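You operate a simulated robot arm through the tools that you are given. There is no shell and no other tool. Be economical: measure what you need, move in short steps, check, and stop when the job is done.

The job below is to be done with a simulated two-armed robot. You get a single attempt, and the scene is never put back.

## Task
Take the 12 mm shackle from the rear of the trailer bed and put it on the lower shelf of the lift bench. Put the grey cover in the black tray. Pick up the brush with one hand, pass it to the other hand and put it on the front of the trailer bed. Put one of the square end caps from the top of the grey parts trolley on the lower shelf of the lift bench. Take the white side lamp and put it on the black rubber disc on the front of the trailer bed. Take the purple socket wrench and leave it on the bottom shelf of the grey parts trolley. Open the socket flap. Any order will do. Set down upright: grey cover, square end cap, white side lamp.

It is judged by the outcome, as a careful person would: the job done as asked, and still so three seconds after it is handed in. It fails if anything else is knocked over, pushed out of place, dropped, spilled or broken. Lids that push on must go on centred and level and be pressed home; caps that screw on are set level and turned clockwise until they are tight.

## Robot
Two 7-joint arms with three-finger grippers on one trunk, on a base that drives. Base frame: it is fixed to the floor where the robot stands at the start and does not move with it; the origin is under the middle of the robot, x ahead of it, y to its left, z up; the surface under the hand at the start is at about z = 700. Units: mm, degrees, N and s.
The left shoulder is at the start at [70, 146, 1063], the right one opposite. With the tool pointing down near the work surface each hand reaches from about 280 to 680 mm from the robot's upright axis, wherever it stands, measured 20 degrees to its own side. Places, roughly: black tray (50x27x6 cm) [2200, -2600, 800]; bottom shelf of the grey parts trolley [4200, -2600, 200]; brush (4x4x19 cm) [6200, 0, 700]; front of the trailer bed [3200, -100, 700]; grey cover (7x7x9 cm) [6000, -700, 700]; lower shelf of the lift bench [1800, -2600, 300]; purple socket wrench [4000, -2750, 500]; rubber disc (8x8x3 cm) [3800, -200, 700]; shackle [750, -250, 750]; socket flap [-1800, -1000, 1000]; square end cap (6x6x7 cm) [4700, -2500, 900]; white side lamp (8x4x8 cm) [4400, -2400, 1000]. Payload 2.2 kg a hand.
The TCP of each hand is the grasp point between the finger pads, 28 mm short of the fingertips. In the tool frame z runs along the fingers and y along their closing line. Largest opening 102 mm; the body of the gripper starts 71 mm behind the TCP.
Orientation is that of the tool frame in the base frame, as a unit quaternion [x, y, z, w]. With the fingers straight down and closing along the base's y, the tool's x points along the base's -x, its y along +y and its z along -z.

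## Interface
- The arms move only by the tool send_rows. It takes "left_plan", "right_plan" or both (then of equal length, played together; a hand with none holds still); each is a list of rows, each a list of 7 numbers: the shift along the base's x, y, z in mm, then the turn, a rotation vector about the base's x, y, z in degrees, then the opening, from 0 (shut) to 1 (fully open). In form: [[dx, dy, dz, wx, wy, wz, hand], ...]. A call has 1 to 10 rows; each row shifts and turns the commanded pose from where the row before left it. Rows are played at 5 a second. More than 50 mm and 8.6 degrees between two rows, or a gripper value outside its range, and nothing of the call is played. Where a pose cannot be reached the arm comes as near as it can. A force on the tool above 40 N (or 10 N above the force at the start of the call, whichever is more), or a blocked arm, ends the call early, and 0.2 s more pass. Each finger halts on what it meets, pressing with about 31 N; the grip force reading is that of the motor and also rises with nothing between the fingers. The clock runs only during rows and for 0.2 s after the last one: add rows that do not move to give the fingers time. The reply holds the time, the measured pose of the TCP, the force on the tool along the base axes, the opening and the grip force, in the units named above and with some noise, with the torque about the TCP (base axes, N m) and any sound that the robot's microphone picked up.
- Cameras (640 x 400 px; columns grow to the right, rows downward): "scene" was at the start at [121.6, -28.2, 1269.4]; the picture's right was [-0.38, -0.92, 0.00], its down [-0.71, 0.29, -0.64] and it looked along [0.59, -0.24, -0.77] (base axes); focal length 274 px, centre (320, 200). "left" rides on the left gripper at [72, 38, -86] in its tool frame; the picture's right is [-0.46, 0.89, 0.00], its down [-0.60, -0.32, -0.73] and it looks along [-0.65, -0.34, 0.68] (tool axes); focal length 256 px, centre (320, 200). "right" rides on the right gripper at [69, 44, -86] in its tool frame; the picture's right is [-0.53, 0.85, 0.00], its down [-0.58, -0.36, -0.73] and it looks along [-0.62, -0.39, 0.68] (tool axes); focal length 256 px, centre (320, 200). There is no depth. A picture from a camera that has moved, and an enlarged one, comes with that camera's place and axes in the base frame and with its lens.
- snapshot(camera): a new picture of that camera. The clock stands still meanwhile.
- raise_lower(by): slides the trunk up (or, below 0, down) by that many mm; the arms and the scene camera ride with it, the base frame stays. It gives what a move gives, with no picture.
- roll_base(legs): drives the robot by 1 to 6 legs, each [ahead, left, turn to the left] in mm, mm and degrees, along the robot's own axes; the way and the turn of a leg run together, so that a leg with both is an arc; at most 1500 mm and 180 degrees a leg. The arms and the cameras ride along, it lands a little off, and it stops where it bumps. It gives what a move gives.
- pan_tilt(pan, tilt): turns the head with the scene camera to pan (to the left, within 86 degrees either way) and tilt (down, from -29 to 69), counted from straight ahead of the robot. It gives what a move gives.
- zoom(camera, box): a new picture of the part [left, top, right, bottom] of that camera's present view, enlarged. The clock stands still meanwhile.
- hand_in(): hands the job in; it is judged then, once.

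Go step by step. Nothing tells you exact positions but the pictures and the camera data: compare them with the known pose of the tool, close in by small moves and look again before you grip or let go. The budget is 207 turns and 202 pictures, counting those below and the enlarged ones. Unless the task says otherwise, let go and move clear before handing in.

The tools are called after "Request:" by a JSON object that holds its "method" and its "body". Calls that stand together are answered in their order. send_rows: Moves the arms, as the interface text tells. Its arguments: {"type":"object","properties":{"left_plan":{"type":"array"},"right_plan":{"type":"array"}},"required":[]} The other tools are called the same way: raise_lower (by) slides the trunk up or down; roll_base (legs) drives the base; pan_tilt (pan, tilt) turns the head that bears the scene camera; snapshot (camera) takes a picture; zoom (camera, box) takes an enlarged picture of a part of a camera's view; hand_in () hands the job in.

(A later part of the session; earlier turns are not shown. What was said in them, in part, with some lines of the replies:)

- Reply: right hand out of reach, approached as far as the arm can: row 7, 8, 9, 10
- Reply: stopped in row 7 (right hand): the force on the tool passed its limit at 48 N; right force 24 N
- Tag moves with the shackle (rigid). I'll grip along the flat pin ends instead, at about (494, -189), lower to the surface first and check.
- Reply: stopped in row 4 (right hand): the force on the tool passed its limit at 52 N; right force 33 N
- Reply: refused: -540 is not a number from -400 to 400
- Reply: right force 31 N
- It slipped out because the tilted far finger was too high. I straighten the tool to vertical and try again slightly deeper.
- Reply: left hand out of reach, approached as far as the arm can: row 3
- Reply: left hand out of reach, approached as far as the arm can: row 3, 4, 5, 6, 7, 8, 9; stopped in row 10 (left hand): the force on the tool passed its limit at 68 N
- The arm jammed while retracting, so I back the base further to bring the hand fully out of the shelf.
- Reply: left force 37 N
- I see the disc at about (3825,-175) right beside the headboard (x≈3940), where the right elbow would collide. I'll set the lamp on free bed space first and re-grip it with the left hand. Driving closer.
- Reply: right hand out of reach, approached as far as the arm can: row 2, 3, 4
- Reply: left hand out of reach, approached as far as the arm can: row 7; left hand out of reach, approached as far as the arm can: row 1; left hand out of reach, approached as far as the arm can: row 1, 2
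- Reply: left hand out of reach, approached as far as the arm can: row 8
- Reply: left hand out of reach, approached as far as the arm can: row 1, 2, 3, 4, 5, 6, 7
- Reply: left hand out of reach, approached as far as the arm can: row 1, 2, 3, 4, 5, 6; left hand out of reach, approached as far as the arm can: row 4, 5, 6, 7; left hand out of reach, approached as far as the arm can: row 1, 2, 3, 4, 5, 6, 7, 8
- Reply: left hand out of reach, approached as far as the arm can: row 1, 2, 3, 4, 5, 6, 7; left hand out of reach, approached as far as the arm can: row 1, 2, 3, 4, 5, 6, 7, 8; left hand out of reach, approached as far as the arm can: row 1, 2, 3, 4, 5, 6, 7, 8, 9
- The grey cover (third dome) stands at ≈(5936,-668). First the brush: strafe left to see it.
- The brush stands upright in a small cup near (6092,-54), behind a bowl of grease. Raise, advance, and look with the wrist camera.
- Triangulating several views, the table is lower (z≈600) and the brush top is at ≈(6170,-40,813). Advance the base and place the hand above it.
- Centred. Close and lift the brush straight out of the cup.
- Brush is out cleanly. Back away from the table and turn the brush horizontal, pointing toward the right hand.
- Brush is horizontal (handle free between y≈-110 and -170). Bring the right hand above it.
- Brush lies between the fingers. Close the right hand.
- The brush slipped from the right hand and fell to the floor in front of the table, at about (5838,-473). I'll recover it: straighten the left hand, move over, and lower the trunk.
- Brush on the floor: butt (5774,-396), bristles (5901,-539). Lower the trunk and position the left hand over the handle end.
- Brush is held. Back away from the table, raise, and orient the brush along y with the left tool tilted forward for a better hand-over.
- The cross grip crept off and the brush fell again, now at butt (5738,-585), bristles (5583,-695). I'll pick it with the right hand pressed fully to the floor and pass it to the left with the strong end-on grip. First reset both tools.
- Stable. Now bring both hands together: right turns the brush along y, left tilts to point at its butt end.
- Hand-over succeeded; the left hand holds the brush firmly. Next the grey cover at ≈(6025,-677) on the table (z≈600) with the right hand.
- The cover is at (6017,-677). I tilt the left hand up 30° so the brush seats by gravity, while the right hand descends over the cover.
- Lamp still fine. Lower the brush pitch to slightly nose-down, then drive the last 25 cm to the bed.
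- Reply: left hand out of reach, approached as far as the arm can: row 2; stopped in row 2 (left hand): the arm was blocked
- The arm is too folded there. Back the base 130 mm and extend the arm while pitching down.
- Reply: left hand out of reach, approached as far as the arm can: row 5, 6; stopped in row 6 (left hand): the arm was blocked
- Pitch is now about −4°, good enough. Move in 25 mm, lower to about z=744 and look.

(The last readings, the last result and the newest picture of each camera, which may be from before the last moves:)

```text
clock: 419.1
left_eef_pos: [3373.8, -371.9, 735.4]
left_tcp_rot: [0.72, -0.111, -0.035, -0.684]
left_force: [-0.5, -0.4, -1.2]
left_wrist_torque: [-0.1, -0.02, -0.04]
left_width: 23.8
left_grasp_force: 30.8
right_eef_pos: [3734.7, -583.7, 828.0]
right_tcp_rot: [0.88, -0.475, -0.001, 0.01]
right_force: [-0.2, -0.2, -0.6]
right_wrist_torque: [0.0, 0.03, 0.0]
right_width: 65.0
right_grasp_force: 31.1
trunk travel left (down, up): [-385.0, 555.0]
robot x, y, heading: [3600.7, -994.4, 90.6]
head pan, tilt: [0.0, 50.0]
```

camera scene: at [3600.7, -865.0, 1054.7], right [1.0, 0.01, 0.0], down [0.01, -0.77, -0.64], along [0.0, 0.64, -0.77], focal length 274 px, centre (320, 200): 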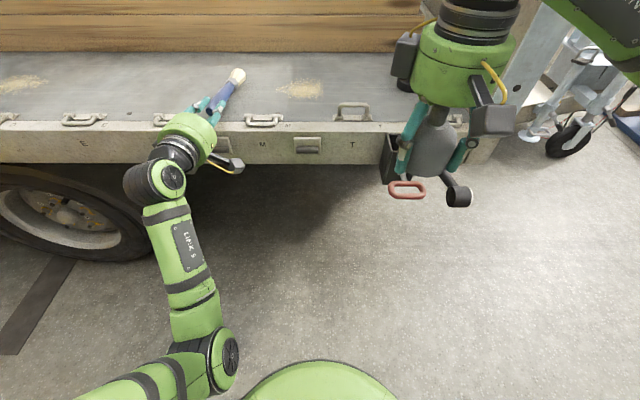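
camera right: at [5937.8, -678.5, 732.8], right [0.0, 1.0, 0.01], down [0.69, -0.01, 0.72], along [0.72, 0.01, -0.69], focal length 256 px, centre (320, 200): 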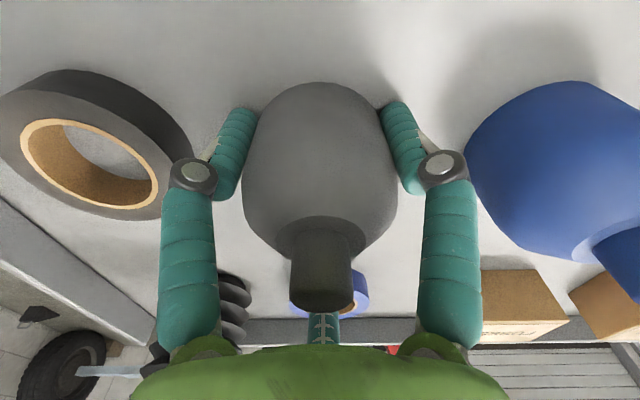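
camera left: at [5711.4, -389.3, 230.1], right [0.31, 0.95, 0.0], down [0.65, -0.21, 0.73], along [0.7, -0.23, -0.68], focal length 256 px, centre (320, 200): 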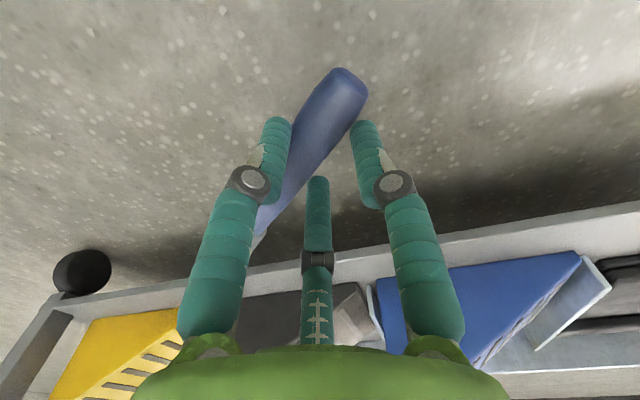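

Request:
{"method": "send_rows", "body": {"left_plan": [[0, 0, -2, 0, 0, 0, 0.0], [0, 0, -2, 0, 0, 0, 0.0], [0, 0, -2, 0, 0, 0, 0.0], [0, 0, -2, 0, 0, 0, 0.0], [0, 0, 0, 0, 0, 0, 0.0]]}}

Request:
{"method": "zoom", "body": {"camera": "scene", "box": [140, 50, 300, 190]}}

```text
clock: 420.2
left_eef_pos: [3374.4, -372.5, 728.3]
left_tcp_rot: [0.72, -0.111, -0.035, -0.685]
left_force: [0.3, 1.5, 3.5]
left_wrist_torque: [0.1, -0.07, -0.06]
left_width: 24.1
left_grasp_force: 30.9
right_eef_pos: [3735.7, -584.0, 829.0]
right_tcp_rot: [0.88, -0.475, -0.002, 0.01]
right_force: [1.0, -0.3, -0.9]
right_wrist_torque: [0.0, -0.01, -0.01]
right_width: 64.8
right_grasp_force: 30.9
trunk travel left (down, up): [-385.0, 555.0]
robot x, y, heading: [3601.4, -991.2, 90.5]
head pan, tilt: [0.0, 50.0]
```

```text
2.86 times, centred on (220, 120) of scene
camera zoom: at [3601.0, -865.4, 1054.8], right [1.0, 0.01, 0.0], down [0.01, -0.77, -0.64], along [0.0, 0.64, -0.77], focal length 783 px, centre (606, 429)
```

zoom: 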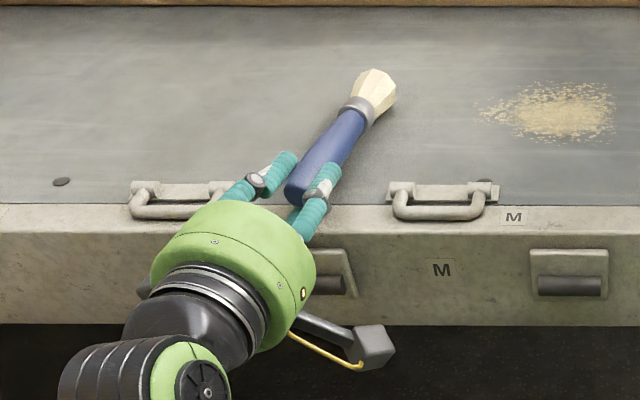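

Bristles touch the bed. Open a little and withdraw straight back.

Request:
{"method": "send_rows", "body": {"left_plan": [[0, 0, 0, 0, 0, 0, 0.3], [0, 0, 1, 0, 0, 0, 0.35], [0, 0, 1, 0, 0, 0, 0.4], [0, 0, 0, 0, 0, 0, 0.4], [-1, -15, 0, 0, 0, 0, 0.4], [-2, -20, 0, 0, 0, 0, 0.4], [-2, -25, 0, 0, 0, 0, 0.4], [-3, -30, 5, 0, 0, 0, 0.4]]}}

Request:
{"method": "zoom", "body": {"camera": "scene", "box": [140, 50, 300, 190]}}

```text
clock: 422.1
left_eef_pos: [3364.4, -464.5, 734.0]
left_tcp_rot: [0.721, -0.111, -0.035, -0.684]
left_force: [0.9, -0.2, 0.6]
left_wrist_torque: [0.04, -0.02, -0.01]
left_width: 40.9
left_grasp_force: 0.1
right_eef_pos: [3735.0, -584.7, 828.9]
right_tcp_rot: [0.88, -0.475, -0.001, 0.011]
right_force: [-0.8, -0.2, 0.0]
right_wrist_torque: [0.0, 0.02, 0.02]
right_width: 65.2
right_grasp_force: 30.8
trunk travel left (down, up): [-385.0, 555.0]
robot x, y, heading: [3599.9, -994.1, 90.4]
head pan, tilt: [0.0, 50.0]
```

```text
2.86 times, centred on (220, 120) of scene
camera zoom: at [3600.5, -865.6, 1054.8], right [1.0, 0.01, 0.0], down [0.01, -0.77, -0.64], along [0.0, 0.64, -0.77], focal length 783 px, centre (606, 429)
```

zoom: 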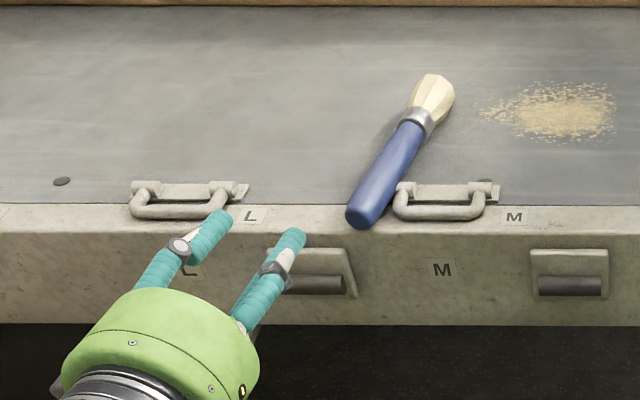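

Brush lies on the trailer bed, resting by a latch. Withdraw the left hand, back off, and reset the left tool to vertical.

Request:
{"method": "send_rows", "body": {"left_plan": [[-3, -35, 20, 0, 0, 0, 0.4], [-3, -35, 25, 0, 0, 0, 0.4], [0, -20, 25, 0, 0, 0, 0.4]]}}

Request:
{"method": "roll_base", "body": {"legs": [[-350, 0, 0]]}}

Request:
{"method": "send_rows", "body": {"left_plan": [[0, -5, 0, 0, 0, -8.5, 0.4], [0, -5, 0, 0, 0, -8.5, 0.4], [0, -5, 0, 0, 0, -8.5, 0.4], [0, -5, 0, 0, 0, -8.5, 0.4], [0, -5, 0, 0, 0, -8.5, 0.4], [0, -5, 0, 0, 0, -8.5, 0.4], [0, -5, 0, 0, 0, -8.5, 0.4], [0, -5, 0, 0, 0, -8.5, 0.4], [0, -5, 0, 0, 0, -8.5, 0.4], [0, -5, 0, 0, 0, -8.5, 0.4]]}}

Request:
{"method": "send_rows", "body": {"left_plan": [[0, -5, 5, 0, 8.5, 0, 0.4], [0, -5, 5, 0, 8.5, 0, 0.4], [0, -5, 5, 0, 8.5, 0, 0.4], [0, -5, 5, 0, 8.5, 0, 0.4], [0, -5, 5, 0, 8.5, 0, 0.4], [0, -5, 5, 0, 8.5, 0, 0.4], [0, -5, 5, 0, 8.5, 0, 0.4], [0, -5, 5, 0, 8.5, 0, 0.4], [0, -5, 5, 0, 8.5, 0, 0.4], [0, -5, 5, 0, 8.5, 0, 0.4]]}}

Request:
{"method": "snapshot", "body": {"camera": "scene"}}

```text
clock: 422.9
left_eef_pos: [3342.8, -490.5, 787.6]
left_tcp_rot: [0.721, -0.111, -0.036, -0.683]
left_force: [0.8, -0.7, -0.7]
left_wrist_torque: [-0.01, 0.01, 0.0]
left_width: 40.8
left_grasp_force: 0.1
left hand out of reach, approached as far as the arm can: row 2, 3
right_eef_pos: [3734.7, -584.3, 829.0]
right_tcp_rot: [0.88, -0.475, -0.002, 0.011]
right_force: [0.4, -0.1, -0.4]
right_wrist_torque: [-0.01, 0.01, 0.0]
right_width: 64.8
right_grasp_force: 30.9
trunk travel left (down, up): [-385.0, 555.0]
robot x, y, heading: [3601.2, -991.3, 90.3]
head pan, tilt: [0.0, 50.0]
```

```text
clock: 425.1
left_eef_pos: [3342.1, -835.2, 788.4]
left_tcp_rot: [0.72, -0.109, -0.037, -0.684]
left_force: [0.0, -0.6, 0.4]
left_wrist_torque: [-0.03, 0.04, -0.01]
left_width: 40.5
left_grasp_force: 0.1
right_eef_pos: [3735.8, -926.3, 830.2]
right_tcp_rot: [0.881, -0.473, -0.002, 0.01]
right_force: [0.6, 0.5, -0.2]
right_wrist_torque: [-0.01, -0.06, -0.02]
right_width: 65.2
right_grasp_force: 31.0
trunk travel left (down, up): [-385.0, 555.0]
robot x, y, heading: [3600.7, -1335.2, 90.7]
head pan, tilt: [0.0, 50.0]
```

```text
clock: 427.3
left_eef_pos: [3341.9, -886.5, 787.5]
left_tcp_rot: [-0.457, 0.568, -0.435, 0.529]
left_force: [0.6, 0.8, -0.2]
left_wrist_torque: [-0.02, 0.0, -0.01]
left_width: 41.1
left_grasp_force: 0.1
right_eef_pos: [3735.9, -926.3, 828.1]
right_tcp_rot: [0.881, -0.472, -0.002, 0.01]
right_force: [0.5, 0.3, 0.4]
right_wrist_torque: [0.01, 0.0, 0.02]
right_width: 64.7
right_grasp_force: 30.7
trunk travel left (down, up): [-385.0, 555.0]
robot x, y, heading: [3603.1, -1336.1, 90.2]
head pan, tilt: [0.0, 50.0]
```

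```text
clock: 429.5
left_eef_pos: [3342.4, -936.0, 837.9]
left_tcp_rot: [-0.631, 0.775, -0.011, 0.006]
left_force: [-0.3, -0.1, -1.0]
left_wrist_torque: [0.0, 0.01, -0.02]
left_width: 40.7
left_grasp_force: 0.2
right_eef_pos: [3737.9, -927.4, 828.8]
right_tcp_rot: [0.882, -0.472, -0.002, 0.011]
right_force: [1.0, -0.8, -0.1]
right_wrist_torque: [0.02, -0.03, 0.0]
right_width: 65.0
right_grasp_force: 30.7
trunk travel left (down, up): [-385.0, 555.0]
robot x, y, heading: [3607.2, -1335.8, 90.7]
head pan, tilt: [0.0, 50.0]
```

```text
16 pictures are left
camera scene: at [3604.1, -1208.3, 1054.7], right [1.0, 0.01, 0.0], down [0.01, -0.77, -0.64], along [-0.01, 0.64, -0.77], focal length 274 px, centre (320, 200)
```

scene: 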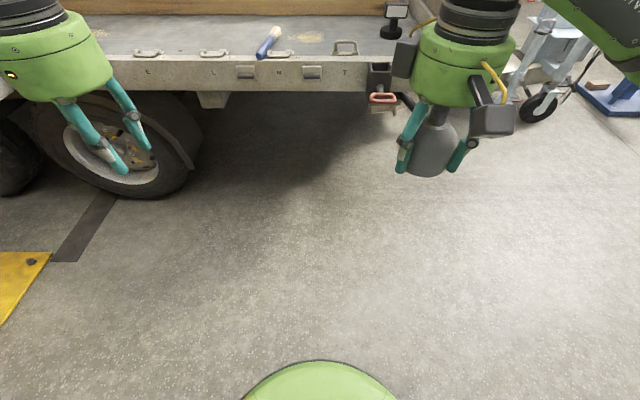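

Brush and lamp are settled. Drive to the lift bench with the cover.

Request:
{"method": "roll_base", "body": {"legs": [[0, 0, 89.3], [1250, 200, 0], [0, 0, 90]]}}

Request:
{"method": "raise_lower", "body": {"by": 170}}

Request:
{"method": "pan_tilt", "body": {"pan": -12, "tilt": 35}}

Request:
{"method": "snapshot", "body": {"camera": "scene"}}

```text
clock: 439.4
left_eef_pos: [1968.1, -1778.9, 840.7]
left_tcp_rot: [0.993, -0.121, -0.003, -0.016]
left_force: [-0.1, 0.0, 0.6]
left_wrist_torque: [-0.02, 0.01, -0.02]
left_width: 40.7
left_grasp_force: 0.1
right_eef_pos: [1972.4, -1383.5, 837.8]
right_tcp_rot: [0.963, 0.269, -0.002, 0.004]
right_force: [-0.7, -0.1, -0.2]
right_wrist_torque: [-0.01, 0.01, -0.02]
right_width: 65.1
right_grasp_force: 31.0
trunk travel left (down, up): [-385.0, 555.0]
robot x, y, heading: [2370.6, -1525.0, 178.6]
head pan, tilt: [0.0, 50.0]
stopped in leg 2: the robot was blocked; the commanded pose is now the measured one
```

```text
clock: 441.1
left_eef_pos: [1958.6, -1771.3, 1003.7]
left_tcp_rot: [0.993, -0.121, 0.005, -0.013]
left_force: [-1.2, 0.5, -0.3]
left_wrist_torque: [0.0, -0.08, 0.0]
left_width: 40.9
left_grasp_force: 0.1
right_eef_pos: [1970.8, -1377.1, 937.3]
right_tcp_rot: [0.959, 0.266, 0.088, 0.034]
right_force: [-0.7, -0.7, -0.9]
right_wrist_torque: [0.04, -0.05, 0.02]
right_width: 64.9
right_grasp_force: 31.5
trunk travel left (down, up): [-547.0, 393.0]
robot x, y, heading: [2371.4, -1527.9, 178.3]
head pan, tilt: [0.0, 50.0]
stopped: the arm was blocked; the commanded pose is now the measured one
```

```text
clock: 441.9
left_eef_pos: [1960.6, -1771.6, 999.7]
left_tcp_rot: [0.993, -0.12, 0.002, -0.013]
left_force: [0.1, 0.4, -0.6]
left_wrist_torque: [0.02, 0.03, 0.03]
left_width: 40.7
left_grasp_force: 0.2
right_eef_pos: [1973.1, -1375.8, 933.1]
right_tcp_rot: [0.959, 0.266, 0.088, 0.035]
right_force: [0.3, -0.1, -0.3]
right_wrist_torque: [0.01, -0.01, 0.0]
right_width: 64.8
right_grasp_force: 30.9
trunk travel left (down, up): [-547.0, 393.0]
robot x, y, heading: [2370.4, -1526.5, 178.6]
head pan, tilt: [-12.0, 35.0]
```

```text
15 pictures are left
camera scene: at [2235.6, -1501.7, 1238.6], right [0.23, 0.97, 0.0], down [0.56, -0.13, -0.82], along [-0.8, 0.19, -0.57], focal length 274 px, centre (320, 200)
```

scene: 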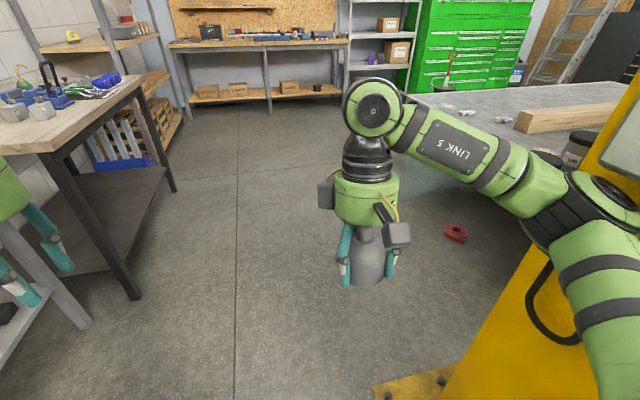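

The right elbow touched the yellow lift post. Move away sideways, then level the right tool.

Request:
{"method": "roll_base", "body": {"legs": [[0, 200, 0]]}}

Request:
{"method": "send_rows", "body": {"right_plan": [[0, 0, 0, 0.5, 5.4, 0, 0.5], [0, 0, 10, 0.5, 5.4, 0, 0.5], [0, 0, 20, 0, 0, 0, 0.5], [0, 0, 20, 0, 0, 0, 0.5]]}}

Request:
{"method": "roll_base", "body": {"legs": [[0, 0, 91]]}}

Request:
{"method": "snapshot", "body": {"camera": "scene"}}

```text
clock: 443.4
left_eef_pos: [1955.2, -1965.4, 1000.1]
left_tcp_rot: [0.993, -0.121, 0.003, -0.013]
left_force: [0.5, -0.8, 0.0]
left_wrist_torque: [0.0, 0.01, 0.02]
left_width: 40.8
left_grasp_force: 0.1
right_eef_pos: [1968.6, -1570.6, 932.5]
right_tcp_rot: [0.96, 0.265, 0.088, 0.035]
right_force: [-0.3, -0.4, -0.6]
right_wrist_torque: [0.02, 0.01, 0.03]
right_width: 65.0
right_grasp_force: 31.0
trunk travel left (down, up): [-547.0, 393.0]
robot x, y, heading: [2368.3, -1721.0, 178.6]
head pan, tilt: [-12.0, 35.0]
```

```text
clock: 444.4
left_eef_pos: [1955.0, -1965.9, 999.8]
left_tcp_rot: [0.992, -0.122, 0.001, -0.013]
left_force: [0.6, -0.2, -0.6]
left_wrist_torque: [-0.01, 0.01, 0.0]
left_width: 41.1
left_grasp_force: 0.1
right_eef_pos: [1968.5, -1568.2, 984.3]
right_tcp_rot: [0.964, 0.267, -0.001, 0.001]
right_force: [-0.4, -0.9, -0.5]
right_wrist_torque: [0.02, -0.02, -0.02]
right_width: 64.9
right_grasp_force: 30.9
trunk travel left (down, up): [-547.0, 393.0]
robot x, y, heading: [2362.9, -1717.2, 178.6]
head pan, tilt: [-12.0, 35.0]
```

```text
clock: 448.7
left_eef_pos: [2613.5, -2128.7, 999.3]
left_tcp_rot: [0.787, 0.617, -0.008, -0.011]
left_force: [-0.2, 0.1, -0.3]
left_wrist_torque: [0.0, 0.0, -0.01]
left_width: 40.9
left_grasp_force: 0.0
right_eef_pos: [2215.0, -2117.0, 983.9]
right_tcp_rot: [0.492, 0.871, 0.0, 0.001]
right_force: [-0.3, 1.0, -1.0]
right_wrist_torque: [0.0, -0.03, 0.0]
right_width: 65.0
right_grasp_force: 30.9
trunk travel left (down, up): [-547.0, 393.0]
robot x, y, heading: [2366.3, -1719.3, -91.4]
head pan, tilt: [-12.0, 35.0]
```

```text
14 pictures are left
camera scene: at [2344.2, -1854.4, 1238.4], right [-0.97, 0.23, 0.0], down [0.13, 0.56, -0.82], along [-0.19, -0.8, -0.57], focal length 274 px, centre (320, 200)
```

scene: 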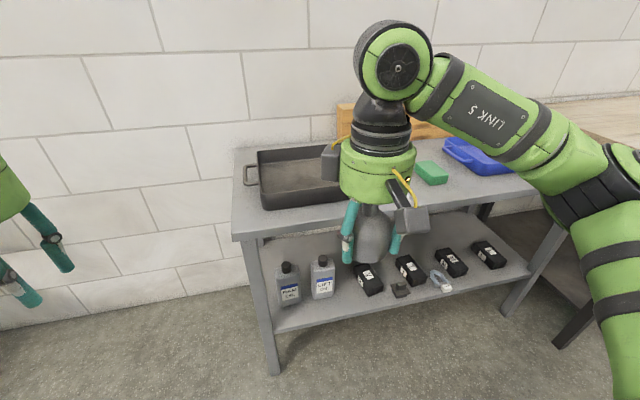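

Cover still level; tray spans x≈1855–2355. Approach and lower it into the tray at (2215,-2530).

Request:
{"method": "roll_base", "body": {"legs": [[260, 0, 1.4]]}}

Request:
{"method": "send_rows", "body": {"right_plan": [[0, -40, 0, 0, 0, 0, 0.5], [0, -40, 0, 0, 0, 0, 0.5], [0, -40, 0, 0, 0, 0, 0.5], [0, -35, 0, 0, 0, 0, 0.5], [0, 0, -30, 0, 0, 0, 0.5], [0, 0, -30, 0, 0, 0, 0.5], [0, 0, -20, 0, 0, 0, 0.5], [0, 0, 0, 0, 0, 0, 0.5]]}}

Request:
{"method": "snapshot", "body": {"camera": "scene"}}

```text
clock: 450.5
left_eef_pos: [2620.9, -2382.2, 1000.4]
left_tcp_rot: [0.778, 0.628, -0.008, -0.01]
left_force: [-0.5, 0.1, -0.4]
left_wrist_torque: [0.02, -0.02, 0.02]
left_width: 40.8
left_grasp_force: 0.0
right_eef_pos: [2224.0, -2380.7, 984.3]
right_tcp_rot: [0.48, 0.877, 0.0, 0.0]
right_force: [0.2, 0.0, -0.6]
right_wrist_torque: [0.04, 0.02, -0.02]
right_width: 64.9
right_grasp_force: 30.9
trunk travel left (down, up): [-547.0, 393.0]
robot x, y, heading: [2364.5, -1977.4, -89.9]
head pan, tilt: [-12.0, 35.0]
```

```text
clock: 452.3
left_eef_pos: [2622.4, -2382.2, 1000.0]
left_tcp_rot: [0.778, 0.628, -0.008, -0.011]
left_force: [0.4, 0.7, 0.0]
left_wrist_torque: [0.0, 0.0, 0.0]
left_width: 40.9
left_grasp_force: 0.0
right_eef_pos: [2225.8, -2534.5, 903.0]
right_tcp_rot: [0.48, 0.877, 0.0, 0.001]
right_force: [0.9, 0.0, -0.7]
right_wrist_torque: [0.03, 0.02, 0.02]
right_width: 64.9
right_grasp_force: 31.0
trunk travel left (down, up): [-547.0, 393.0]
robot x, y, heading: [2359.8, -1979.4, -89.9]
head pan, tilt: [-12.0, 35.0]
```

```text
13 pictures are left
camera scene: at [2345.6, -2114.6, 1238.5], right [-0.98, 0.2, 0.0], down [0.12, 0.56, -0.82], along [-0.17, -0.8, -0.57], focal length 274 px, centre (320, 200)
```

scene: 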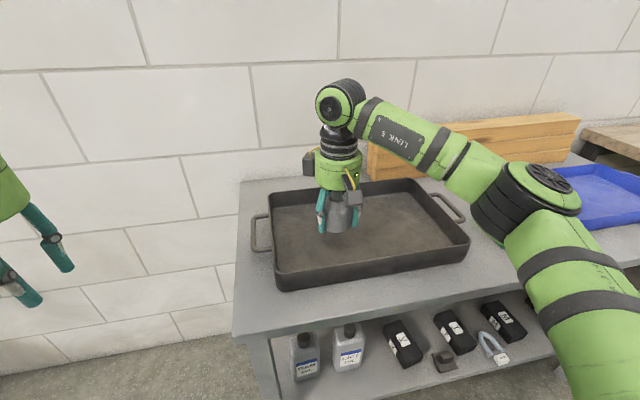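

Good. Lower gently.

Request:
{"method": "send_rows", "body": {"right_plan": [[0, 0, -20, 0, 0, 0, 0.5], [0, 0, -15, 0, 0, 0, 0.5], [0, 0, -8, 0, 0, 0, 0.5], [0, 0, -4, 0, 0, 0, 0.5], [0, 0, -3, 0, 0, 0, 0.5], [0, 0, -3, 0, 0, 0, 0.5], [0, 0, -2, 0, 0, 0, 0.5], [0, 0, 0, 0, 0, 0, 0.5]]}}

```text
clock: 454.1
left_eef_pos: [2621.2, -2382.1, 1000.0]
left_tcp_rot: [0.778, 0.628, -0.007, -0.011]
left_force: [-0.1, -0.6, -0.1]
left_wrist_torque: [-0.04, 0.01, 0.0]
left_width: 40.6
left_grasp_force: 0.0
right_eef_pos: [2223.2, -2534.8, 849.5]
right_tcp_rot: [0.481, 0.877, 0.0, 0.0]
right_force: [0.2, -0.2, 0.1]
right_wrist_torque: [0.01, 0.01, 0.01]
right_width: 64.7
right_grasp_force: 30.6
trunk travel left (down, up): [-547.0, 393.0]
robot x, y, heading: [2361.9, -1978.0, -89.7]
head pan, tilt: [-12.0, 35.0]
```

Request:
{"method": "send_rows", "body": {"right_plan": [[0, 0, -2, 0, 0, 0, 0.5], [0, 0, -2, 0, 0, 0, 0.5], [0, 0, -2, 0, 0, 0, 0.5], [0, 0, -2, 0, 0, 0, 0.5], [0, 0, -2, 0, 0, 0, 0.5], [0, 0, 0, 0, 0, 0, 0.5]]}}

```text
clock: 455.5
left_eef_pos: [2620.5, -2382.2, 999.4]
left_tcp_rot: [0.778, 0.628, -0.008, -0.011]
left_force: [0.1, 0.0, -0.4]
left_wrist_torque: [0.0, 0.03, 0.03]
left_width: 40.7
left_grasp_force: 0.1
right_eef_pos: [2224.1, -2535.0, 838.7]
right_tcp_rot: [0.479, 0.878, 0.001, 0.001]
right_force: [-0.2, 0.9, -1.0]
right_wrist_torque: [-0.02, 0.0, -0.03]
right_width: 65.3
right_grasp_force: 31.0
trunk travel left (down, up): [-547.0, 393.0]
robot x, y, heading: [2360.4, -1983.6, -89.8]
head pan, tilt: [-12.0, 35.0]
```

Request:
{"method": "send_rows", "body": {"right_plan": [[0, 0, -2, 0, 0, 0, 0.5], [0, 0, -2, 0, 0, 0, 0.5], [0, 0, -2, 0, 0, 0, 0.5], [0, 0, -2, 0, 0, 0, 0.5], [0, 0, -2, 0, 0, 0, 0.5], [0, 0, 0, 0, 0, 0, 0.5]]}}

```text
clock: 456.9
left_eef_pos: [2622.3, -2380.7, 1000.9]
left_tcp_rot: [0.778, 0.628, -0.008, -0.011]
left_force: [0.0, -0.9, 0.6]
left_wrist_torque: [0.04, -0.01, 0.01]
left_width: 40.7
left_grasp_force: 0.0
right_eef_pos: [2225.3, -2534.9, 830.1]
right_tcp_rot: [0.48, 0.877, 0.0, 0.002]
right_force: [-1.3, -0.5, 11.4]
right_wrist_torque: [0.22, 0.18, 0.04]
right_width: 65.0
right_grasp_force: 30.8
trunk travel left (down, up): [-547.0, 393.0]
robot x, y, heading: [2363.9, -1981.5, -89.6]
head pan, tilt: [-12.0, 35.0]
```

Seated. Release and lift.

Request:
{"method": "send_rows", "body": {"right_plan": [[0, 0, 1.5, 0, 0, 0, 0.62], [0, 0, 0, 0, 0, 0, 0.75], [0, 0, 0, 0, 0, 0, 0.9], [0, 0, 0, 0, 0, 0, 1], [0, 0, 20, 0, 0, 0, 1], [0, 0, 40, 0, 0, 0, 1], [0, 0, 45, 0, 0, 0, 1], [0, 0, 40, 0, 0, 0, 1], [0, 40, 0, 0, 0, 0, 1], [0, 40, 0, 0, 0, 0, 1]]}}

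Request:
{"method": "snapshot", "body": {"camera": "scene"}}

```text
clock: 459.1
left_eef_pos: [2620.9, -2381.1, 1000.9]
left_tcp_rot: [0.778, 0.628, -0.008, -0.01]
left_force: [-0.5, -0.1, -1.2]
left_wrist_torque: [-0.05, 0.01, 0.01]
left_width: 40.8
left_grasp_force: 0.0
right_eef_pos: [2222.7, -2451.8, 975.3]
right_tcp_rot: [0.48, 0.877, 0.0, 0.002]
right_force: [-0.5, -0.1, -0.1]
right_wrist_torque: [-0.03, 0.01, 0.02]
right_width: 102.0
right_grasp_force: 0.2
trunk travel left (down, up): [-547.0, 393.0]
robot x, y, heading: [2359.8, -1978.9, -89.9]
head pan, tilt: [-12.0, 35.0]
```

```text
12 pictures are left
camera scene: at [2345.4, -2113.6, 1238.6], right [-0.98, 0.2, 0.0], down [0.12, 0.56, -0.82], along [-0.17, -0.8, -0.57], focal length 274 px, centre (320, 200)
```

scene: 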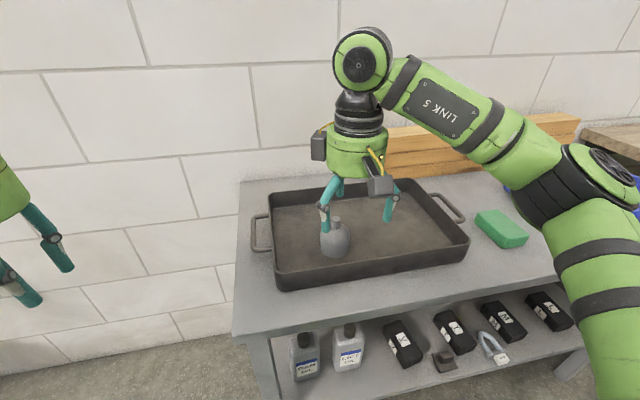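

Cover stands upright in the tray. Now to the socket flap near (-1800,-1000,1000).

Request:
{"method": "send_rows", "body": {"right_plan": [[0, 40, 0, 0, 0, 0, 1], [0, 40, 0, 0, 0, 0, 1]]}}

Request:
{"method": "roll_base", "body": {"legs": [[-360, 0, 0], [0, -1480, 0], [0, -1480, 0], [0, 0, -90]]}}

Request:
{"method": "pan_tilt", "body": {"pan": 0, "tilt": 15}}

Request:
{"method": "snapshot", "body": {"camera": "scene"}}

```text
clock: 459.7
left_eef_pos: [2621.8, -2383.4, 1000.1]
left_tcp_rot: [0.778, 0.628, -0.007, -0.01]
left_force: [0.9, -0.5, -0.4]
left_wrist_torque: [0.0, 0.0, 0.02]
left_width: 40.6
left_grasp_force: 0.0
right_eef_pos: [2224.7, -2374.4, 975.2]
right_tcp_rot: [0.48, 0.877, 0.001, 0.001]
right_force: [0.0, 1.0, 0.0]
right_wrist_torque: [0.03, -0.02, -0.02]
right_width: 101.6
right_grasp_force: 0.1
trunk travel left (down, up): [-547.0, 393.0]
robot x, y, heading: [2361.6, -1978.6, -89.8]
head pan, tilt: [-12.0, 35.0]
```

```text
clock: 479.6
left_eef_pos: [-964.7, -1934.5, 1000.3]
left_tcp_rot: [0.996, -0.085, 0.002, -0.013]
left_force: [0.6, -0.6, 0.3]
left_wrist_torque: [0.02, 0.0, -0.03]
left_width: 40.9
left_grasp_force: 0.1
right_eef_pos: [-975.4, -1536.6, 974.5]
right_tcp_rot: [0.953, 0.302, 0.0, 0.001]
right_force: [0.0, -0.2, 0.0]
right_wrist_torque: [0.01, 0.0, 0.02]
right_width: 102.0
right_grasp_force: 0.1
trunk travel left (down, up): [-547.0, 393.0]
robot x, y, heading: [-573.4, -1656.6, -177.2]
head pan, tilt: [-12.0, 35.0]
```

```text
clock: 480.4
left_eef_pos: [-964.7, -1933.9, 999.3]
left_tcp_rot: [0.996, -0.084, 0.002, -0.013]
left_force: [-0.2, 0.2, -0.3]
left_wrist_torque: [0.01, -0.02, 0.02]
left_width: 40.8
left_grasp_force: 0.0
right_eef_pos: [-974.5, -1538.0, 976.0]
right_tcp_rot: [0.953, 0.302, 0.0, 0.0]
right_force: [0.5, -0.2, -0.1]
right_wrist_torque: [-0.02, 0.03, -0.06]
right_width: 102.1
right_grasp_force: 0.1
trunk travel left (down, up): [-547.0, 393.0]
robot x, y, heading: [-572.6, -1655.9, -177.4]
head pan, tilt: [0.0, 15.0]
```

```text
11 pictures are left
camera scene: at [-716.9, -1664.1, 1270.4], right [-0.05, 1.0, 0.0], down [0.26, 0.01, -0.97], along [-0.96, -0.05, -0.26], focal length 274 px, centre (320, 200)
```

scene: 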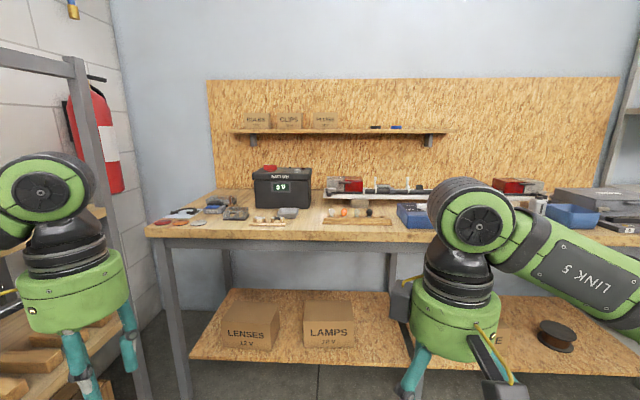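

The flap must be on the bench ahead, hidden by my right arm. Strafe right to centre on y≈-1000.

Request:
{"method": "roll_base", "body": {"legs": [[0, -620, -2.5]]}}

Request:
{"method": "snapshot", "body": {"camera": "scene"}}

```text
clock: 484.0
left_eef_pos: [-993.9, -1294.3, 1000.3]
left_tcp_rot: [0.995, -0.1, 0.002, -0.013]
left_force: [0.0, 1.0, 0.0]
left_wrist_torque: [-0.01, 0.03, 0.0]
left_width: 40.8
left_grasp_force: 0.1
right_eef_pos: [-991.8, -896.6, 974.5]
right_tcp_rot: [0.958, 0.287, 0.001, 0.001]
right_force: [-0.5, -0.2, 0.0]
right_wrist_torque: [-0.04, 0.0, 0.01]
right_width: 101.9
right_grasp_force: 0.0
trunk travel left (down, up): [-547.0, 393.0]
robot x, y, heading: [-591.7, -1030.4, -179.0]
head pan, tilt: [0.0, 15.0]
```

```text
10 pictures are left
camera scene: at [-737.1, -1032.2, 1270.4], right [-0.02, 1.0, 0.0], down [0.26, 0.0, -0.97], along [-0.97, -0.02, -0.26], focal length 274 px, centre (320, 200)
```

scene: 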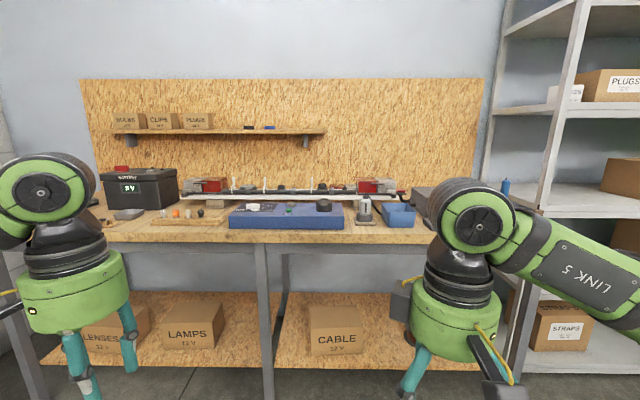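

Request:
{"method": "zoom", "body": {"camera": "scene", "box": [220, 170, 440, 240]}}

```text
2.91 times, centred on (330, 205) of scene
camera zoom: at [-737.1, -1032.2, 1270.4], right [-0.02, 1.0, 0.0], down [0.26, 0.0, -0.97], along [-0.97, -0.02, -0.26], focal length 798 px, centre (291, 186)
```

zoom: 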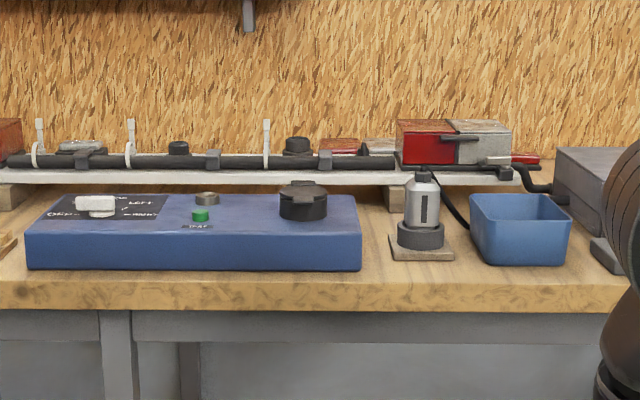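

The socket with its round flap sits on the blue tester box at ≈(-1780,-1038). Raise, approach and view it with the right wrist camera.

Request:
{"method": "raise_lower", "body": {"by": 150}}

Request:
{"method": "roll_base", "body": {"legs": [[620, 135, -1]]}}

Request:
{"method": "send_rows", "body": {"right_plan": [[-30, 0, 0, 0, 0, 0, 0.5], [-35, 0, 0, 0, 0, 0, 0.3], [-35, 0, 0, 0, 0, 0, 0.1], [0, 0, -10, 0, 0, 0, 0.0], [0, 0, 0, 0, 0, 0, 0.0]]}}

Request:
{"method": "snapshot", "body": {"camera": "right"}}

```text
clock: 485.7
left_eef_pos: [-994.6, -1295.6, 1150.6]
left_tcp_rot: [0.995, -0.101, 0.002, -0.013]
left_force: [-0.6, 0.4, 0.2]
left_wrist_torque: [-0.01, -0.02, 0.01]
left_width: 40.8
left_grasp_force: 0.0
right_eef_pos: [-991.5, -896.6, 1124.5]
right_tcp_rot: [0.958, 0.287, 0.0, 0.001]
right_force: [-0.2, -1.0, 0.0]
right_wrist_torque: [0.01, 0.03, 0.0]
right_width: 101.9
right_grasp_force: 0.0
trunk travel left (down, up): [-697.0, 243.0]
robot x, y, heading: [-596.0, -1029.3, -179.1]
head pan, tilt: [0.0, 15.0]
```

```text
clock: 489.2
left_eef_pos: [-1609.7, -1434.0, 1150.9]
left_tcp_rot: [0.995, -0.103, 0.002, -0.012]
left_force: [-0.3, -0.2, 0.1]
left_wrist_torque: [0.02, 0.03, 0.01]
left_width: 40.8
left_grasp_force: 0.1
right_eef_pos: [-1605.4, -1036.7, 1125.1]
right_tcp_rot: [0.959, 0.284, -0.001, 0.001]
right_force: [-0.3, -0.1, 0.2]
right_wrist_torque: [-0.02, 0.01, -0.01]
right_width: 102.2
right_grasp_force: 0.1
trunk travel left (down, up): [-697.0, 243.0]
robot x, y, heading: [-1208.2, -1172.3, -179.7]
head pan, tilt: [0.0, 15.0]
```

```text
clock: 490.4
left_eef_pos: [-1610.0, -1433.7, 1149.6]
left_tcp_rot: [0.995, -0.103, 0.003, -0.014]
left_force: [-0.5, 0.2, 0.3]
left_wrist_torque: [0.01, 0.02, 0.0]
left_width: 40.4
left_grasp_force: 0.0
right_eef_pos: [-1706.2, -1034.4, 1116.9]
right_tcp_rot: [0.959, 0.284, 0.0, 0.001]
right_force: [0.0, -0.2, -0.1]
right_wrist_torque: [-0.01, 0.01, 0.0]
right_width: 2.3
right_grasp_force: 31.2
trunk travel left (down, up): [-697.0, 243.0]
robot x, y, heading: [-1208.5, -1171.2, -179.6]
head pan, tilt: [0.0, 15.0]
```

```text
8 pictures are left
camera right: at [-1624.6, -1033.0, 1202.8], right [0.01, -1.0, 0.0], down [-0.68, -0.01, 0.73], along [-0.73, -0.01, -0.68], focal length 256 px, centre (320, 200)
```

right: 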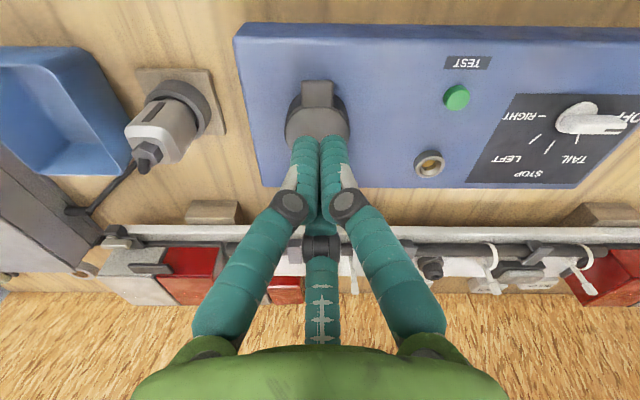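

Request:
{"method": "zoom", "body": {"camera": "right", "box": [265, 65, 375, 155]}}

```text
4.44 times, centred on (320, 110) of right
camera zoom: at [-1624.6, -1033.0, 1202.8], right [0.01, -1.0, 0.0], down [-0.68, -0.01, 0.73], along [-0.73, -0.01, -0.68], focal length 1138 px, centre (320, 600)
```

zoom: 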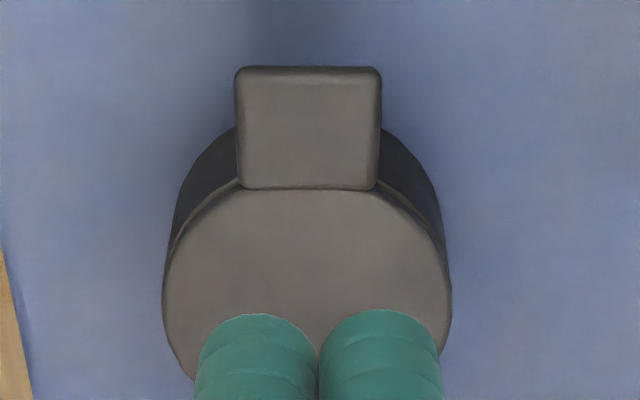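

The flap lid has a tab on the robot side (front at x≈-1704, z≈1006) and hinges at the back. I'll turn the hand so one finger is lowest, tilt it 45° and hook the tab from below.

Request:
{"method": "send_rows", "body": {"right_plan": [[10, 0, 5, 0, 0, -8.55, 0.75], [10, 0, 5, 0, 0, -8.55, 0.75], [10, 0, 0, 0, 0, -8.55, 0.75], [10, 0, 0, 0, 0, -8.55, 0.75], [0, 0, 0, 0, 0, -8.55, 0.75], [0, 0, 0, 0, 0, -8.55, 0.75], [0, 0, 0, 0, 0, -8.55, 0.75]]}}

Request:
{"method": "send_rows", "body": {"right_plan": [[0, 0, 0, 0, 7.5, 0, 0.75], [0, 0, 0, 0, 7.5, 0, 0.75], [0, 0, 0, 0, 7.5, 0, 0.75], [0, 0, 0, 0, 7.5, 0, 0.75], [0, 0, 0, 0, 7.5, 0, 0.75], [0, 0, 0, 0, 7.5, 0, 0.75], [0, 0, 0, 0, 0, 0, 0.75]]}}

Request:
{"method": "pan_tilt", "body": {"pan": -15, "tilt": 42}}

Request:
{"method": "zoom", "body": {"camera": "scene", "box": [180, 60, 480, 260]}}

```text
clock: 492.0
left_eef_pos: [-1610.3, -1434.0, 1150.4]
left_tcp_rot: [0.995, -0.103, 0.002, -0.014]
left_force: [-0.1, 0.8, 0.3]
left_wrist_torque: [-0.03, -0.01, -0.01]
left_width: 40.6
left_grasp_force: 0.1
right_eef_pos: [-1664.1, -1035.8, 1125.8]
right_tcp_rot: [0.972, -0.234, 0.0, 0.002]
right_force: [-0.1, -0.1, -0.1]
right_wrist_torque: [0.03, -0.02, -0.02]
right_width: 76.5
right_grasp_force: 0.1
trunk travel left (down, up): [-697.0, 243.0]
robot x, y, heading: [-1209.1, -1171.2, -179.4]
head pan, tilt: [0.0, 15.0]
```

```text
clock: 493.6
left_eef_pos: [-1609.5, -1434.5, 1150.7]
left_tcp_rot: [0.994, -0.104, 0.003, -0.013]
left_force: [0.6, 0.1, -0.6]
left_wrist_torque: [0.0, -0.01, -0.03]
left_width: 40.7
left_grasp_force: 0.1
right_eef_pos: [-1666.0, -1036.9, 1124.8]
right_tcp_rot: [0.898, -0.214, -0.373, 0.09]
right_force: [0.4, 0.1, 0.0]
right_wrist_torque: [-0.01, -0.04, 0.0]
right_width: 76.8
right_grasp_force: 0.1
trunk travel left (down, up): [-697.0, 243.0]
robot x, y, heading: [-1208.8, -1173.7, -179.4]
head pan, tilt: [0.0, 15.0]
```

```text
clock: 494.6
left_eef_pos: [-1609.7, -1433.4, 1150.2]
left_tcp_rot: [0.994, -0.104, 0.003, -0.014]
left_force: [-0.5, 0.0, 0.5]
left_wrist_torque: [0.03, 0.0, -0.03]
left_width: 40.6
left_grasp_force: 0.1
right_eef_pos: [-1664.7, -1036.3, 1125.0]
right_tcp_rot: [0.898, -0.215, -0.373, 0.089]
right_force: [-1.0, 0.0, 0.2]
right_wrist_torque: [0.02, -0.02, -0.01]
right_width: 76.7
right_grasp_force: 0.1
trunk travel left (down, up): [-697.0, 243.0]
robot x, y, heading: [-1206.6, -1171.5, -179.8]
head pan, tilt: [-15.0, 42.0]
```

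```text
2.00 times, centred on (330, 160) of scene
camera zoom: at [-1339.4, -1151.3, 1378.0], right [0.25, 0.97, 0.0], down [0.65, -0.17, -0.74], along [-0.72, 0.18, -0.67], focal length 548 px, centre (300, 280)
```

zoom: 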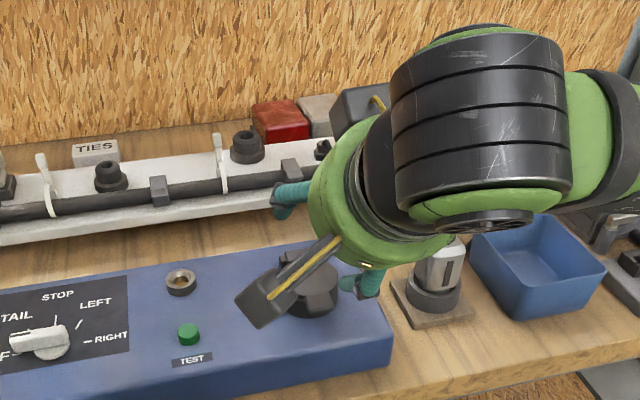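

Request:
{"method": "send_rows", "body": {"right_plan": [[-5, 1, -25, 0, 0, 0, 0.75], [-5, 1, -25, 0, 0, 0, 0.75], [-10, 1, -25, 0, 0, 0, 0.75], [-5, 1, -12, 0, 0, 0, 0.75], [0, 0, 0, 0, 0, 0, 0.75]]}}

Request:
{"method": "snapshot", "body": {"camera": "right"}}

```text
clock: 495.8
left_eef_pos: [-1610.7, -1433.7, 1150.1]
left_tcp_rot: [0.995, -0.104, 0.002, -0.012]
left_force: [0.5, -0.3, 0.7]
left_wrist_torque: [0.03, 0.0, -0.01]
left_width: 40.7
left_grasp_force: 0.1
right_eef_pos: [-1691.1, -1033.1, 1037.5]
right_tcp_rot: [0.898, -0.214, -0.373, 0.091]
right_force: [-0.6, 0.8, -0.7]
right_wrist_torque: [0.03, 0.0, -0.02]
right_width: 76.8
right_grasp_force: 0.1
trunk travel left (down, up): [-697.0, 243.0]
robot x, y, heading: [-1209.3, -1174.2, -179.4]
head pan, tilt: [-15.0, 42.0]
```

```text
5 pictures are left
camera right: at [-1600.5, -1102.0, 1068.9], right [-0.61, -0.51, 0.61], down [0.27, 0.59, 0.76], along [-0.75, 0.63, -0.22], focal length 256 px, centre (320, 200)
```

right: 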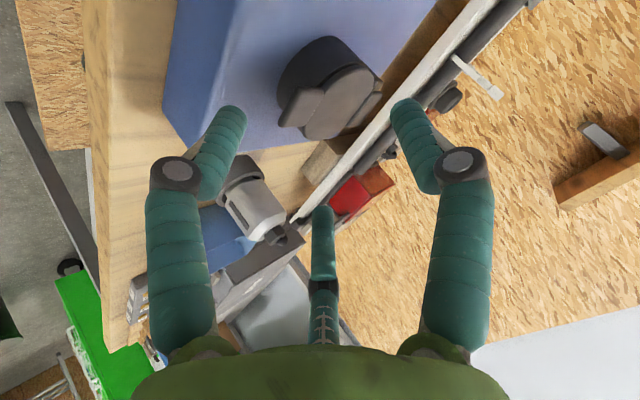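

The wrist view confirms the lowest finger is lined up just in front of the tab. Lower slightly and slide it under.

Request:
{"method": "send_rows", "body": {"right_plan": [[0, 1, -10, 0, 0, 0, 0.75], [0, 1, -9, 0, 0, 0, 0.75], [-9, 0, 0, 0, 0, 0, 0.75], [-9, 0, 0, 0, 0, 0, 0.75], [-9, 0, 0, 0, 0, 0, 0.75], [-8, 0, 0, 0, 0, 0, 0.75], [0, 0, 0, 0, 0, 0, 0.75]]}}

Request:
{"method": "snapshot", "body": {"camera": "right"}}

```text
clock: 497.4
left_eef_pos: [-1610.2, -1432.9, 1150.1]
left_tcp_rot: [0.994, -0.104, 0.002, -0.013]
left_force: [1.1, -0.1, 0.1]
left_wrist_torque: [0.0, 0.0, 0.01]
left_width: 40.8
left_grasp_force: 0.1
right_eef_pos: [-1725.8, -1029.6, 1020.4]
right_tcp_rot: [0.898, -0.213, -0.373, 0.09]
right_force: [-0.2, 0.5, -0.6]
right_wrist_torque: [0.04, 0.04, 0.0]
right_width: 76.4
right_grasp_force: 0.1
trunk travel left (down, up): [-697.0, 243.0]
robot x, y, heading: [-1208.3, -1174.0, -179.6]
head pan, tilt: [-15.0, 42.0]
```

```text
4 pictures are left
camera right: at [-1635.2, -1098.8, 1051.3], right [-0.61, -0.51, 0.61], down [0.27, 0.59, 0.76], along [-0.75, 0.63, -0.22], focal length 256 px, centre (320, 200)
```

right: 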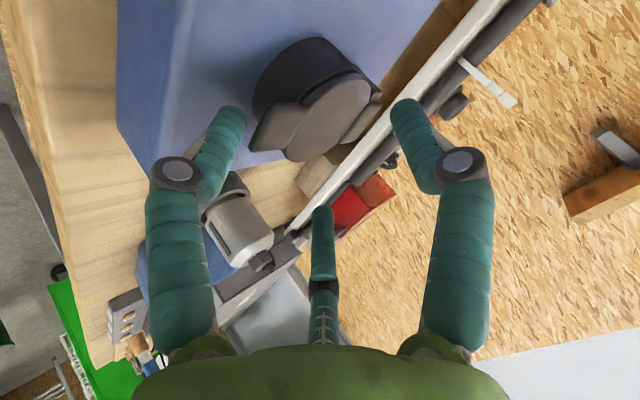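

The tab is a bit lower and deeper (front x≈-1716, z≈987). Back slightly, lower 13 mm, and advance under it.

Request:
{"method": "send_rows", "body": {"right_plan": [[6, 0, -5, 0, 0, 0, 0.75], [0, -1, -8, 0, 0, 0, 0.75], [-7, 0, 0, 0, 0, 0, 0.75], [-7, 0, 0, 0, 0, 0, 0.75], [-6, 0, 0, 0, 0, 0, 0.75], [0, 0, 0, 0, 0, 0, 0.75]]}}

```text
clock: 498.8
left_eef_pos: [-1609.2, -1433.7, 1151.0]
left_tcp_rot: [0.995, -0.103, 0.002, -0.013]
left_force: [-0.3, -1.0, 0.2]
left_wrist_torque: [0.02, -0.03, 0.0]
left_width: 40.9
left_grasp_force: 0.2
right_eef_pos: [-1739.1, -1030.6, 1008.2]
right_tcp_rot: [0.898, -0.215, -0.373, 0.089]
right_force: [1.7, -0.3, 3.4]
right_wrist_torque: [0.02, -0.17, 0.03]
right_width: 77.8
right_grasp_force: 0.8
trunk travel left (down, up): [-697.0, 243.0]
robot x, y, heading: [-1208.4, -1173.2, -179.3]
head pan, tilt: [-15.0, 42.0]
```

Light contact under the tab. Lift along the opening arc.

Request:
{"method": "send_rows", "body": {"right_plan": [[0, 0, 7, 0, 0, 0, 0.75], [0, 0, 8, 0, 0, 0, 0.75], [0, 0, 9, 0, 0, 0, 0.75], [-2, 0, 10, 0, 0, 0, 0.75], [-4, 0, 10, 0, 0, 0, 0.75], [-6, 0, 10, 0, 0, 0, 0.75], [0, 0, 0, 0, 0, 0, 0.75]]}}

Request:
{"method": "snapshot", "body": {"camera": "right"}}

```text
clock: 500.4
left_eef_pos: [-1610.5, -1434.3, 1150.2]
left_tcp_rot: [0.994, -0.104, 0.002, -0.013]
left_force: [0.5, 0.3, -0.7]
left_wrist_torque: [-0.01, 0.01, -0.06]
left_width: 40.7
left_grasp_force: 0.0
right_eef_pos: [-1751.3, -1030.8, 1058.6]
right_tcp_rot: [0.899, -0.215, -0.372, 0.09]
right_force: [0.3, -0.7, 1.1]
right_wrist_torque: [-0.01, 0.01, -0.02]
right_width: 76.5
right_grasp_force: 0.1
trunk travel left (down, up): [-697.0, 243.0]
robot x, y, heading: [-1209.3, -1172.0, -179.2]
head pan, tilt: [-15.0, 42.0]
```

```text
3 pictures are left
camera right: at [-1660.3, -1099.8, 1091.1], right [-0.61, -0.51, 0.61], down [0.27, 0.59, 0.76], along [-0.75, 0.63, -0.22], focal length 256 px, centre (320, 200)
```

right: 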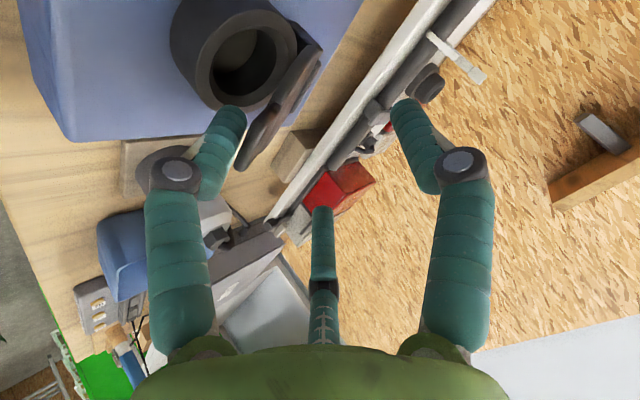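

The flap is swinging open. Push it on past vertical.

Request:
{"method": "send_rows", "body": {"right_plan": [[-8, 0, 6, 0, 0, 0, 0.75], [-10, 0, 5, 0, 0, 0, 0.75], [-10, 0, 3, 0, 0, 0, 0.75], [-10, 0, 2, 0, 0, 0, 0.75], [-10, 0, 0, 0, 0, 0, 0.75], [-10, 0, 0, 0, 0, 0, 0.75], [-8, 0, 0, 0, 0, 0, 0.75], [0, 0, 0, 0, 0, 0, 0.75]]}}

Request:
{"method": "snapshot", "body": {"camera": "right"}}

```text
clock: 502.1
left_eef_pos: [-1609.5, -1433.5, 1150.2]
left_tcp_rot: [0.994, -0.104, 0.002, -0.013]
left_force: [0.4, -1.0, -0.3]
left_wrist_torque: [-0.03, -0.01, -0.02]
left_width: 40.9
left_grasp_force: 0.1
right_eef_pos: [-1817.5, -1031.5, 1077.0]
right_tcp_rot: [0.898, -0.214, -0.374, 0.09]
right_force: [-0.6, -0.4, -0.1]
right_wrist_torque: [0.02, 0.02, 0.01]
right_width: 76.5
right_grasp_force: 0.0
trunk travel left (down, up): [-697.0, 243.0]
robot x, y, heading: [-1210.4, -1169.9, -179.6]
head pan, tilt: [-15.0, 42.0]
```

```text
2 pictures are left
camera right: at [-1727.5, -1100.0, 1108.2], right [-0.61, -0.51, 0.61], down [0.27, 0.59, 0.76], along [-0.75, 0.63, -0.22], focal length 256 px, centre (320, 200)
```

right: 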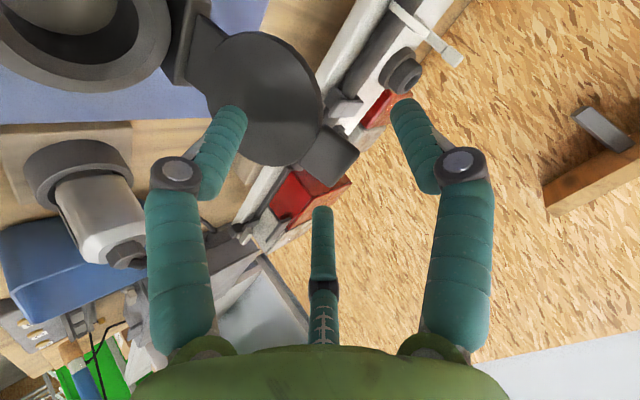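

The flap is open past vertical. Withdraw up and back, and check that it stays.

Request:
{"method": "send_rows", "body": {"right_plan": [[8, 0, 12, 0, 0, 0, 0.75], [10, 0, 20, 0, 0, 0, 0.75], [10, 0, 30, 0, 0, 0, 0.75], [30, 0, 30, 0, 0, 0, 0.75], [40, 0, 10, 0, 0, 0, 0.75], [45, 0, 0, 0, 0, 0, 0.75], [45, 0, 0, 0, 0, 0, 0.75], [40, 0, 0, 0, 0, 0, 0.75]]}}

Request:
{"method": "roll_base", "body": {"legs": [[-350, 0, 0]]}}

Request:
{"method": "pan_tilt", "body": {"pan": -10, "tilt": 28}}

Request:
{"method": "snapshot", "body": {"camera": "scene"}}

```text
clock: 503.9
left_eef_pos: [-1609.1, -1434.3, 1150.4]
left_tcp_rot: [0.995, -0.104, 0.001, -0.012]
left_force: [0.6, -1.2, -0.2]
left_wrist_torque: [0.03, 0.04, -0.03]
left_width: 40.7
left_grasp_force: 0.2
right_eef_pos: [-1586.1, -1033.2, 1178.3]
right_tcp_rot: [0.898, -0.214, -0.373, 0.09]
right_force: [-0.7, -0.2, 0.4]
right_wrist_torque: [0.01, 0.02, -0.04]
right_width: 76.5
right_grasp_force: 0.0
trunk travel left (down, up): [-697.0, 243.0]
robot x, y, heading: [-1210.6, -1170.8, -179.3]
head pan, tilt: [-15.0, 42.0]
```

```text
clock: 506.2
left_eef_pos: [-1262.9, -1430.9, 1149.3]
left_tcp_rot: [0.995, -0.103, 0.003, -0.012]
left_force: [-0.1, -0.1, -0.1]
left_wrist_torque: [0.03, 0.0, 0.01]
left_width: 40.8
left_grasp_force: 0.0
right_eef_pos: [-1243.9, -1029.2, 1177.9]
right_tcp_rot: [0.899, -0.214, -0.373, 0.09]
right_force: [-0.1, -0.2, -0.2]
right_wrist_torque: [0.02, 0.01, 0.03]
right_width: 76.5
right_grasp_force: 0.0
trunk travel left (down, up): [-697.0, 243.0]
robot x, y, heading: [-862.0, -1168.9, -179.2]
head pan, tilt: [-15.0, 42.0]
```

```text
clock: 507.0
left_eef_pos: [-1263.2, -1430.4, 1150.7]
left_tcp_rot: [0.995, -0.102, 0.003, -0.013]
left_force: [-0.6, 0.5, 0.6]
left_wrist_torque: [-0.03, 0.03, -0.01]
left_width: 41.0
left_grasp_force: 0.0
right_eef_pos: [-1241.2, -1031.1, 1177.8]
right_tcp_rot: [0.899, -0.213, -0.372, 0.09]
right_force: [-0.3, 0.3, -0.7]
right_wrist_torque: [-0.02, 0.02, 0.0]
right_width: 76.5
right_grasp_force: 0.0
trunk travel left (down, up): [-697.0, 243.0]
robot x, y, heading: [-864.4, -1167.9, -179.2]
head pan, tilt: [-10.0, 28.0]
```

```text
1 pictures are left
camera scene: at [-1001.7, -1153.6, 1399.4], right [0.16, 0.99, 0.0], down [0.46, -0.08, -0.88], along [-0.87, 0.14, -0.47], focal length 274 px, centre (320, 200)
```

scene: 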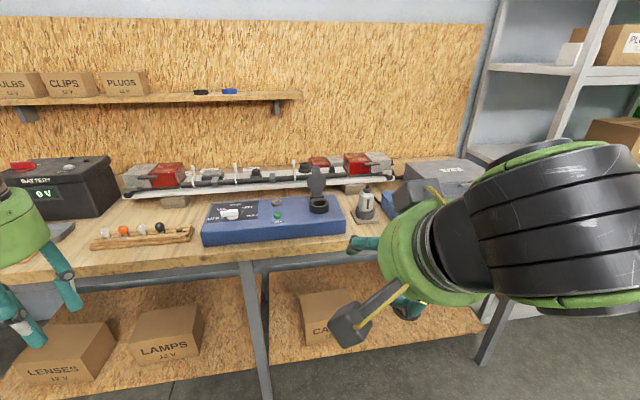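

The flap stands open by itself, both hands are empty and clear, and the other items were last seen where they belong. I hand the job in.

Request:
{"method": "hand_in", "body": {}}

```text
The job is handed in.
```

I did all seven parts and handed the job in, but I dropped the brush on the floor twice while passing it between hands. I picked it up and passed it successfully, and it now lies on the front of the trailer bed with its handle end on the side rail, against a latch.

My right arm also bumped the yellow lift post once; I saw no damage. The wrist jerked against a force limit once while I was taking out the wrench, and the items around it looked undisturbed.

- **Shackle (12 mm) and square end cap:** both are on the lower shelf of the lift bench, with the cap upright.
- **Purple wrench:** it is on the bottom shelf of the parts trolley.
- **White side lamp:** it stands upright on the rubber disc. I set it on the bed once to change hands.
- **Grey cover:** it stands upright in the black tray.
- **Socket flap:** it is open and was staying open by itself in my last picture.
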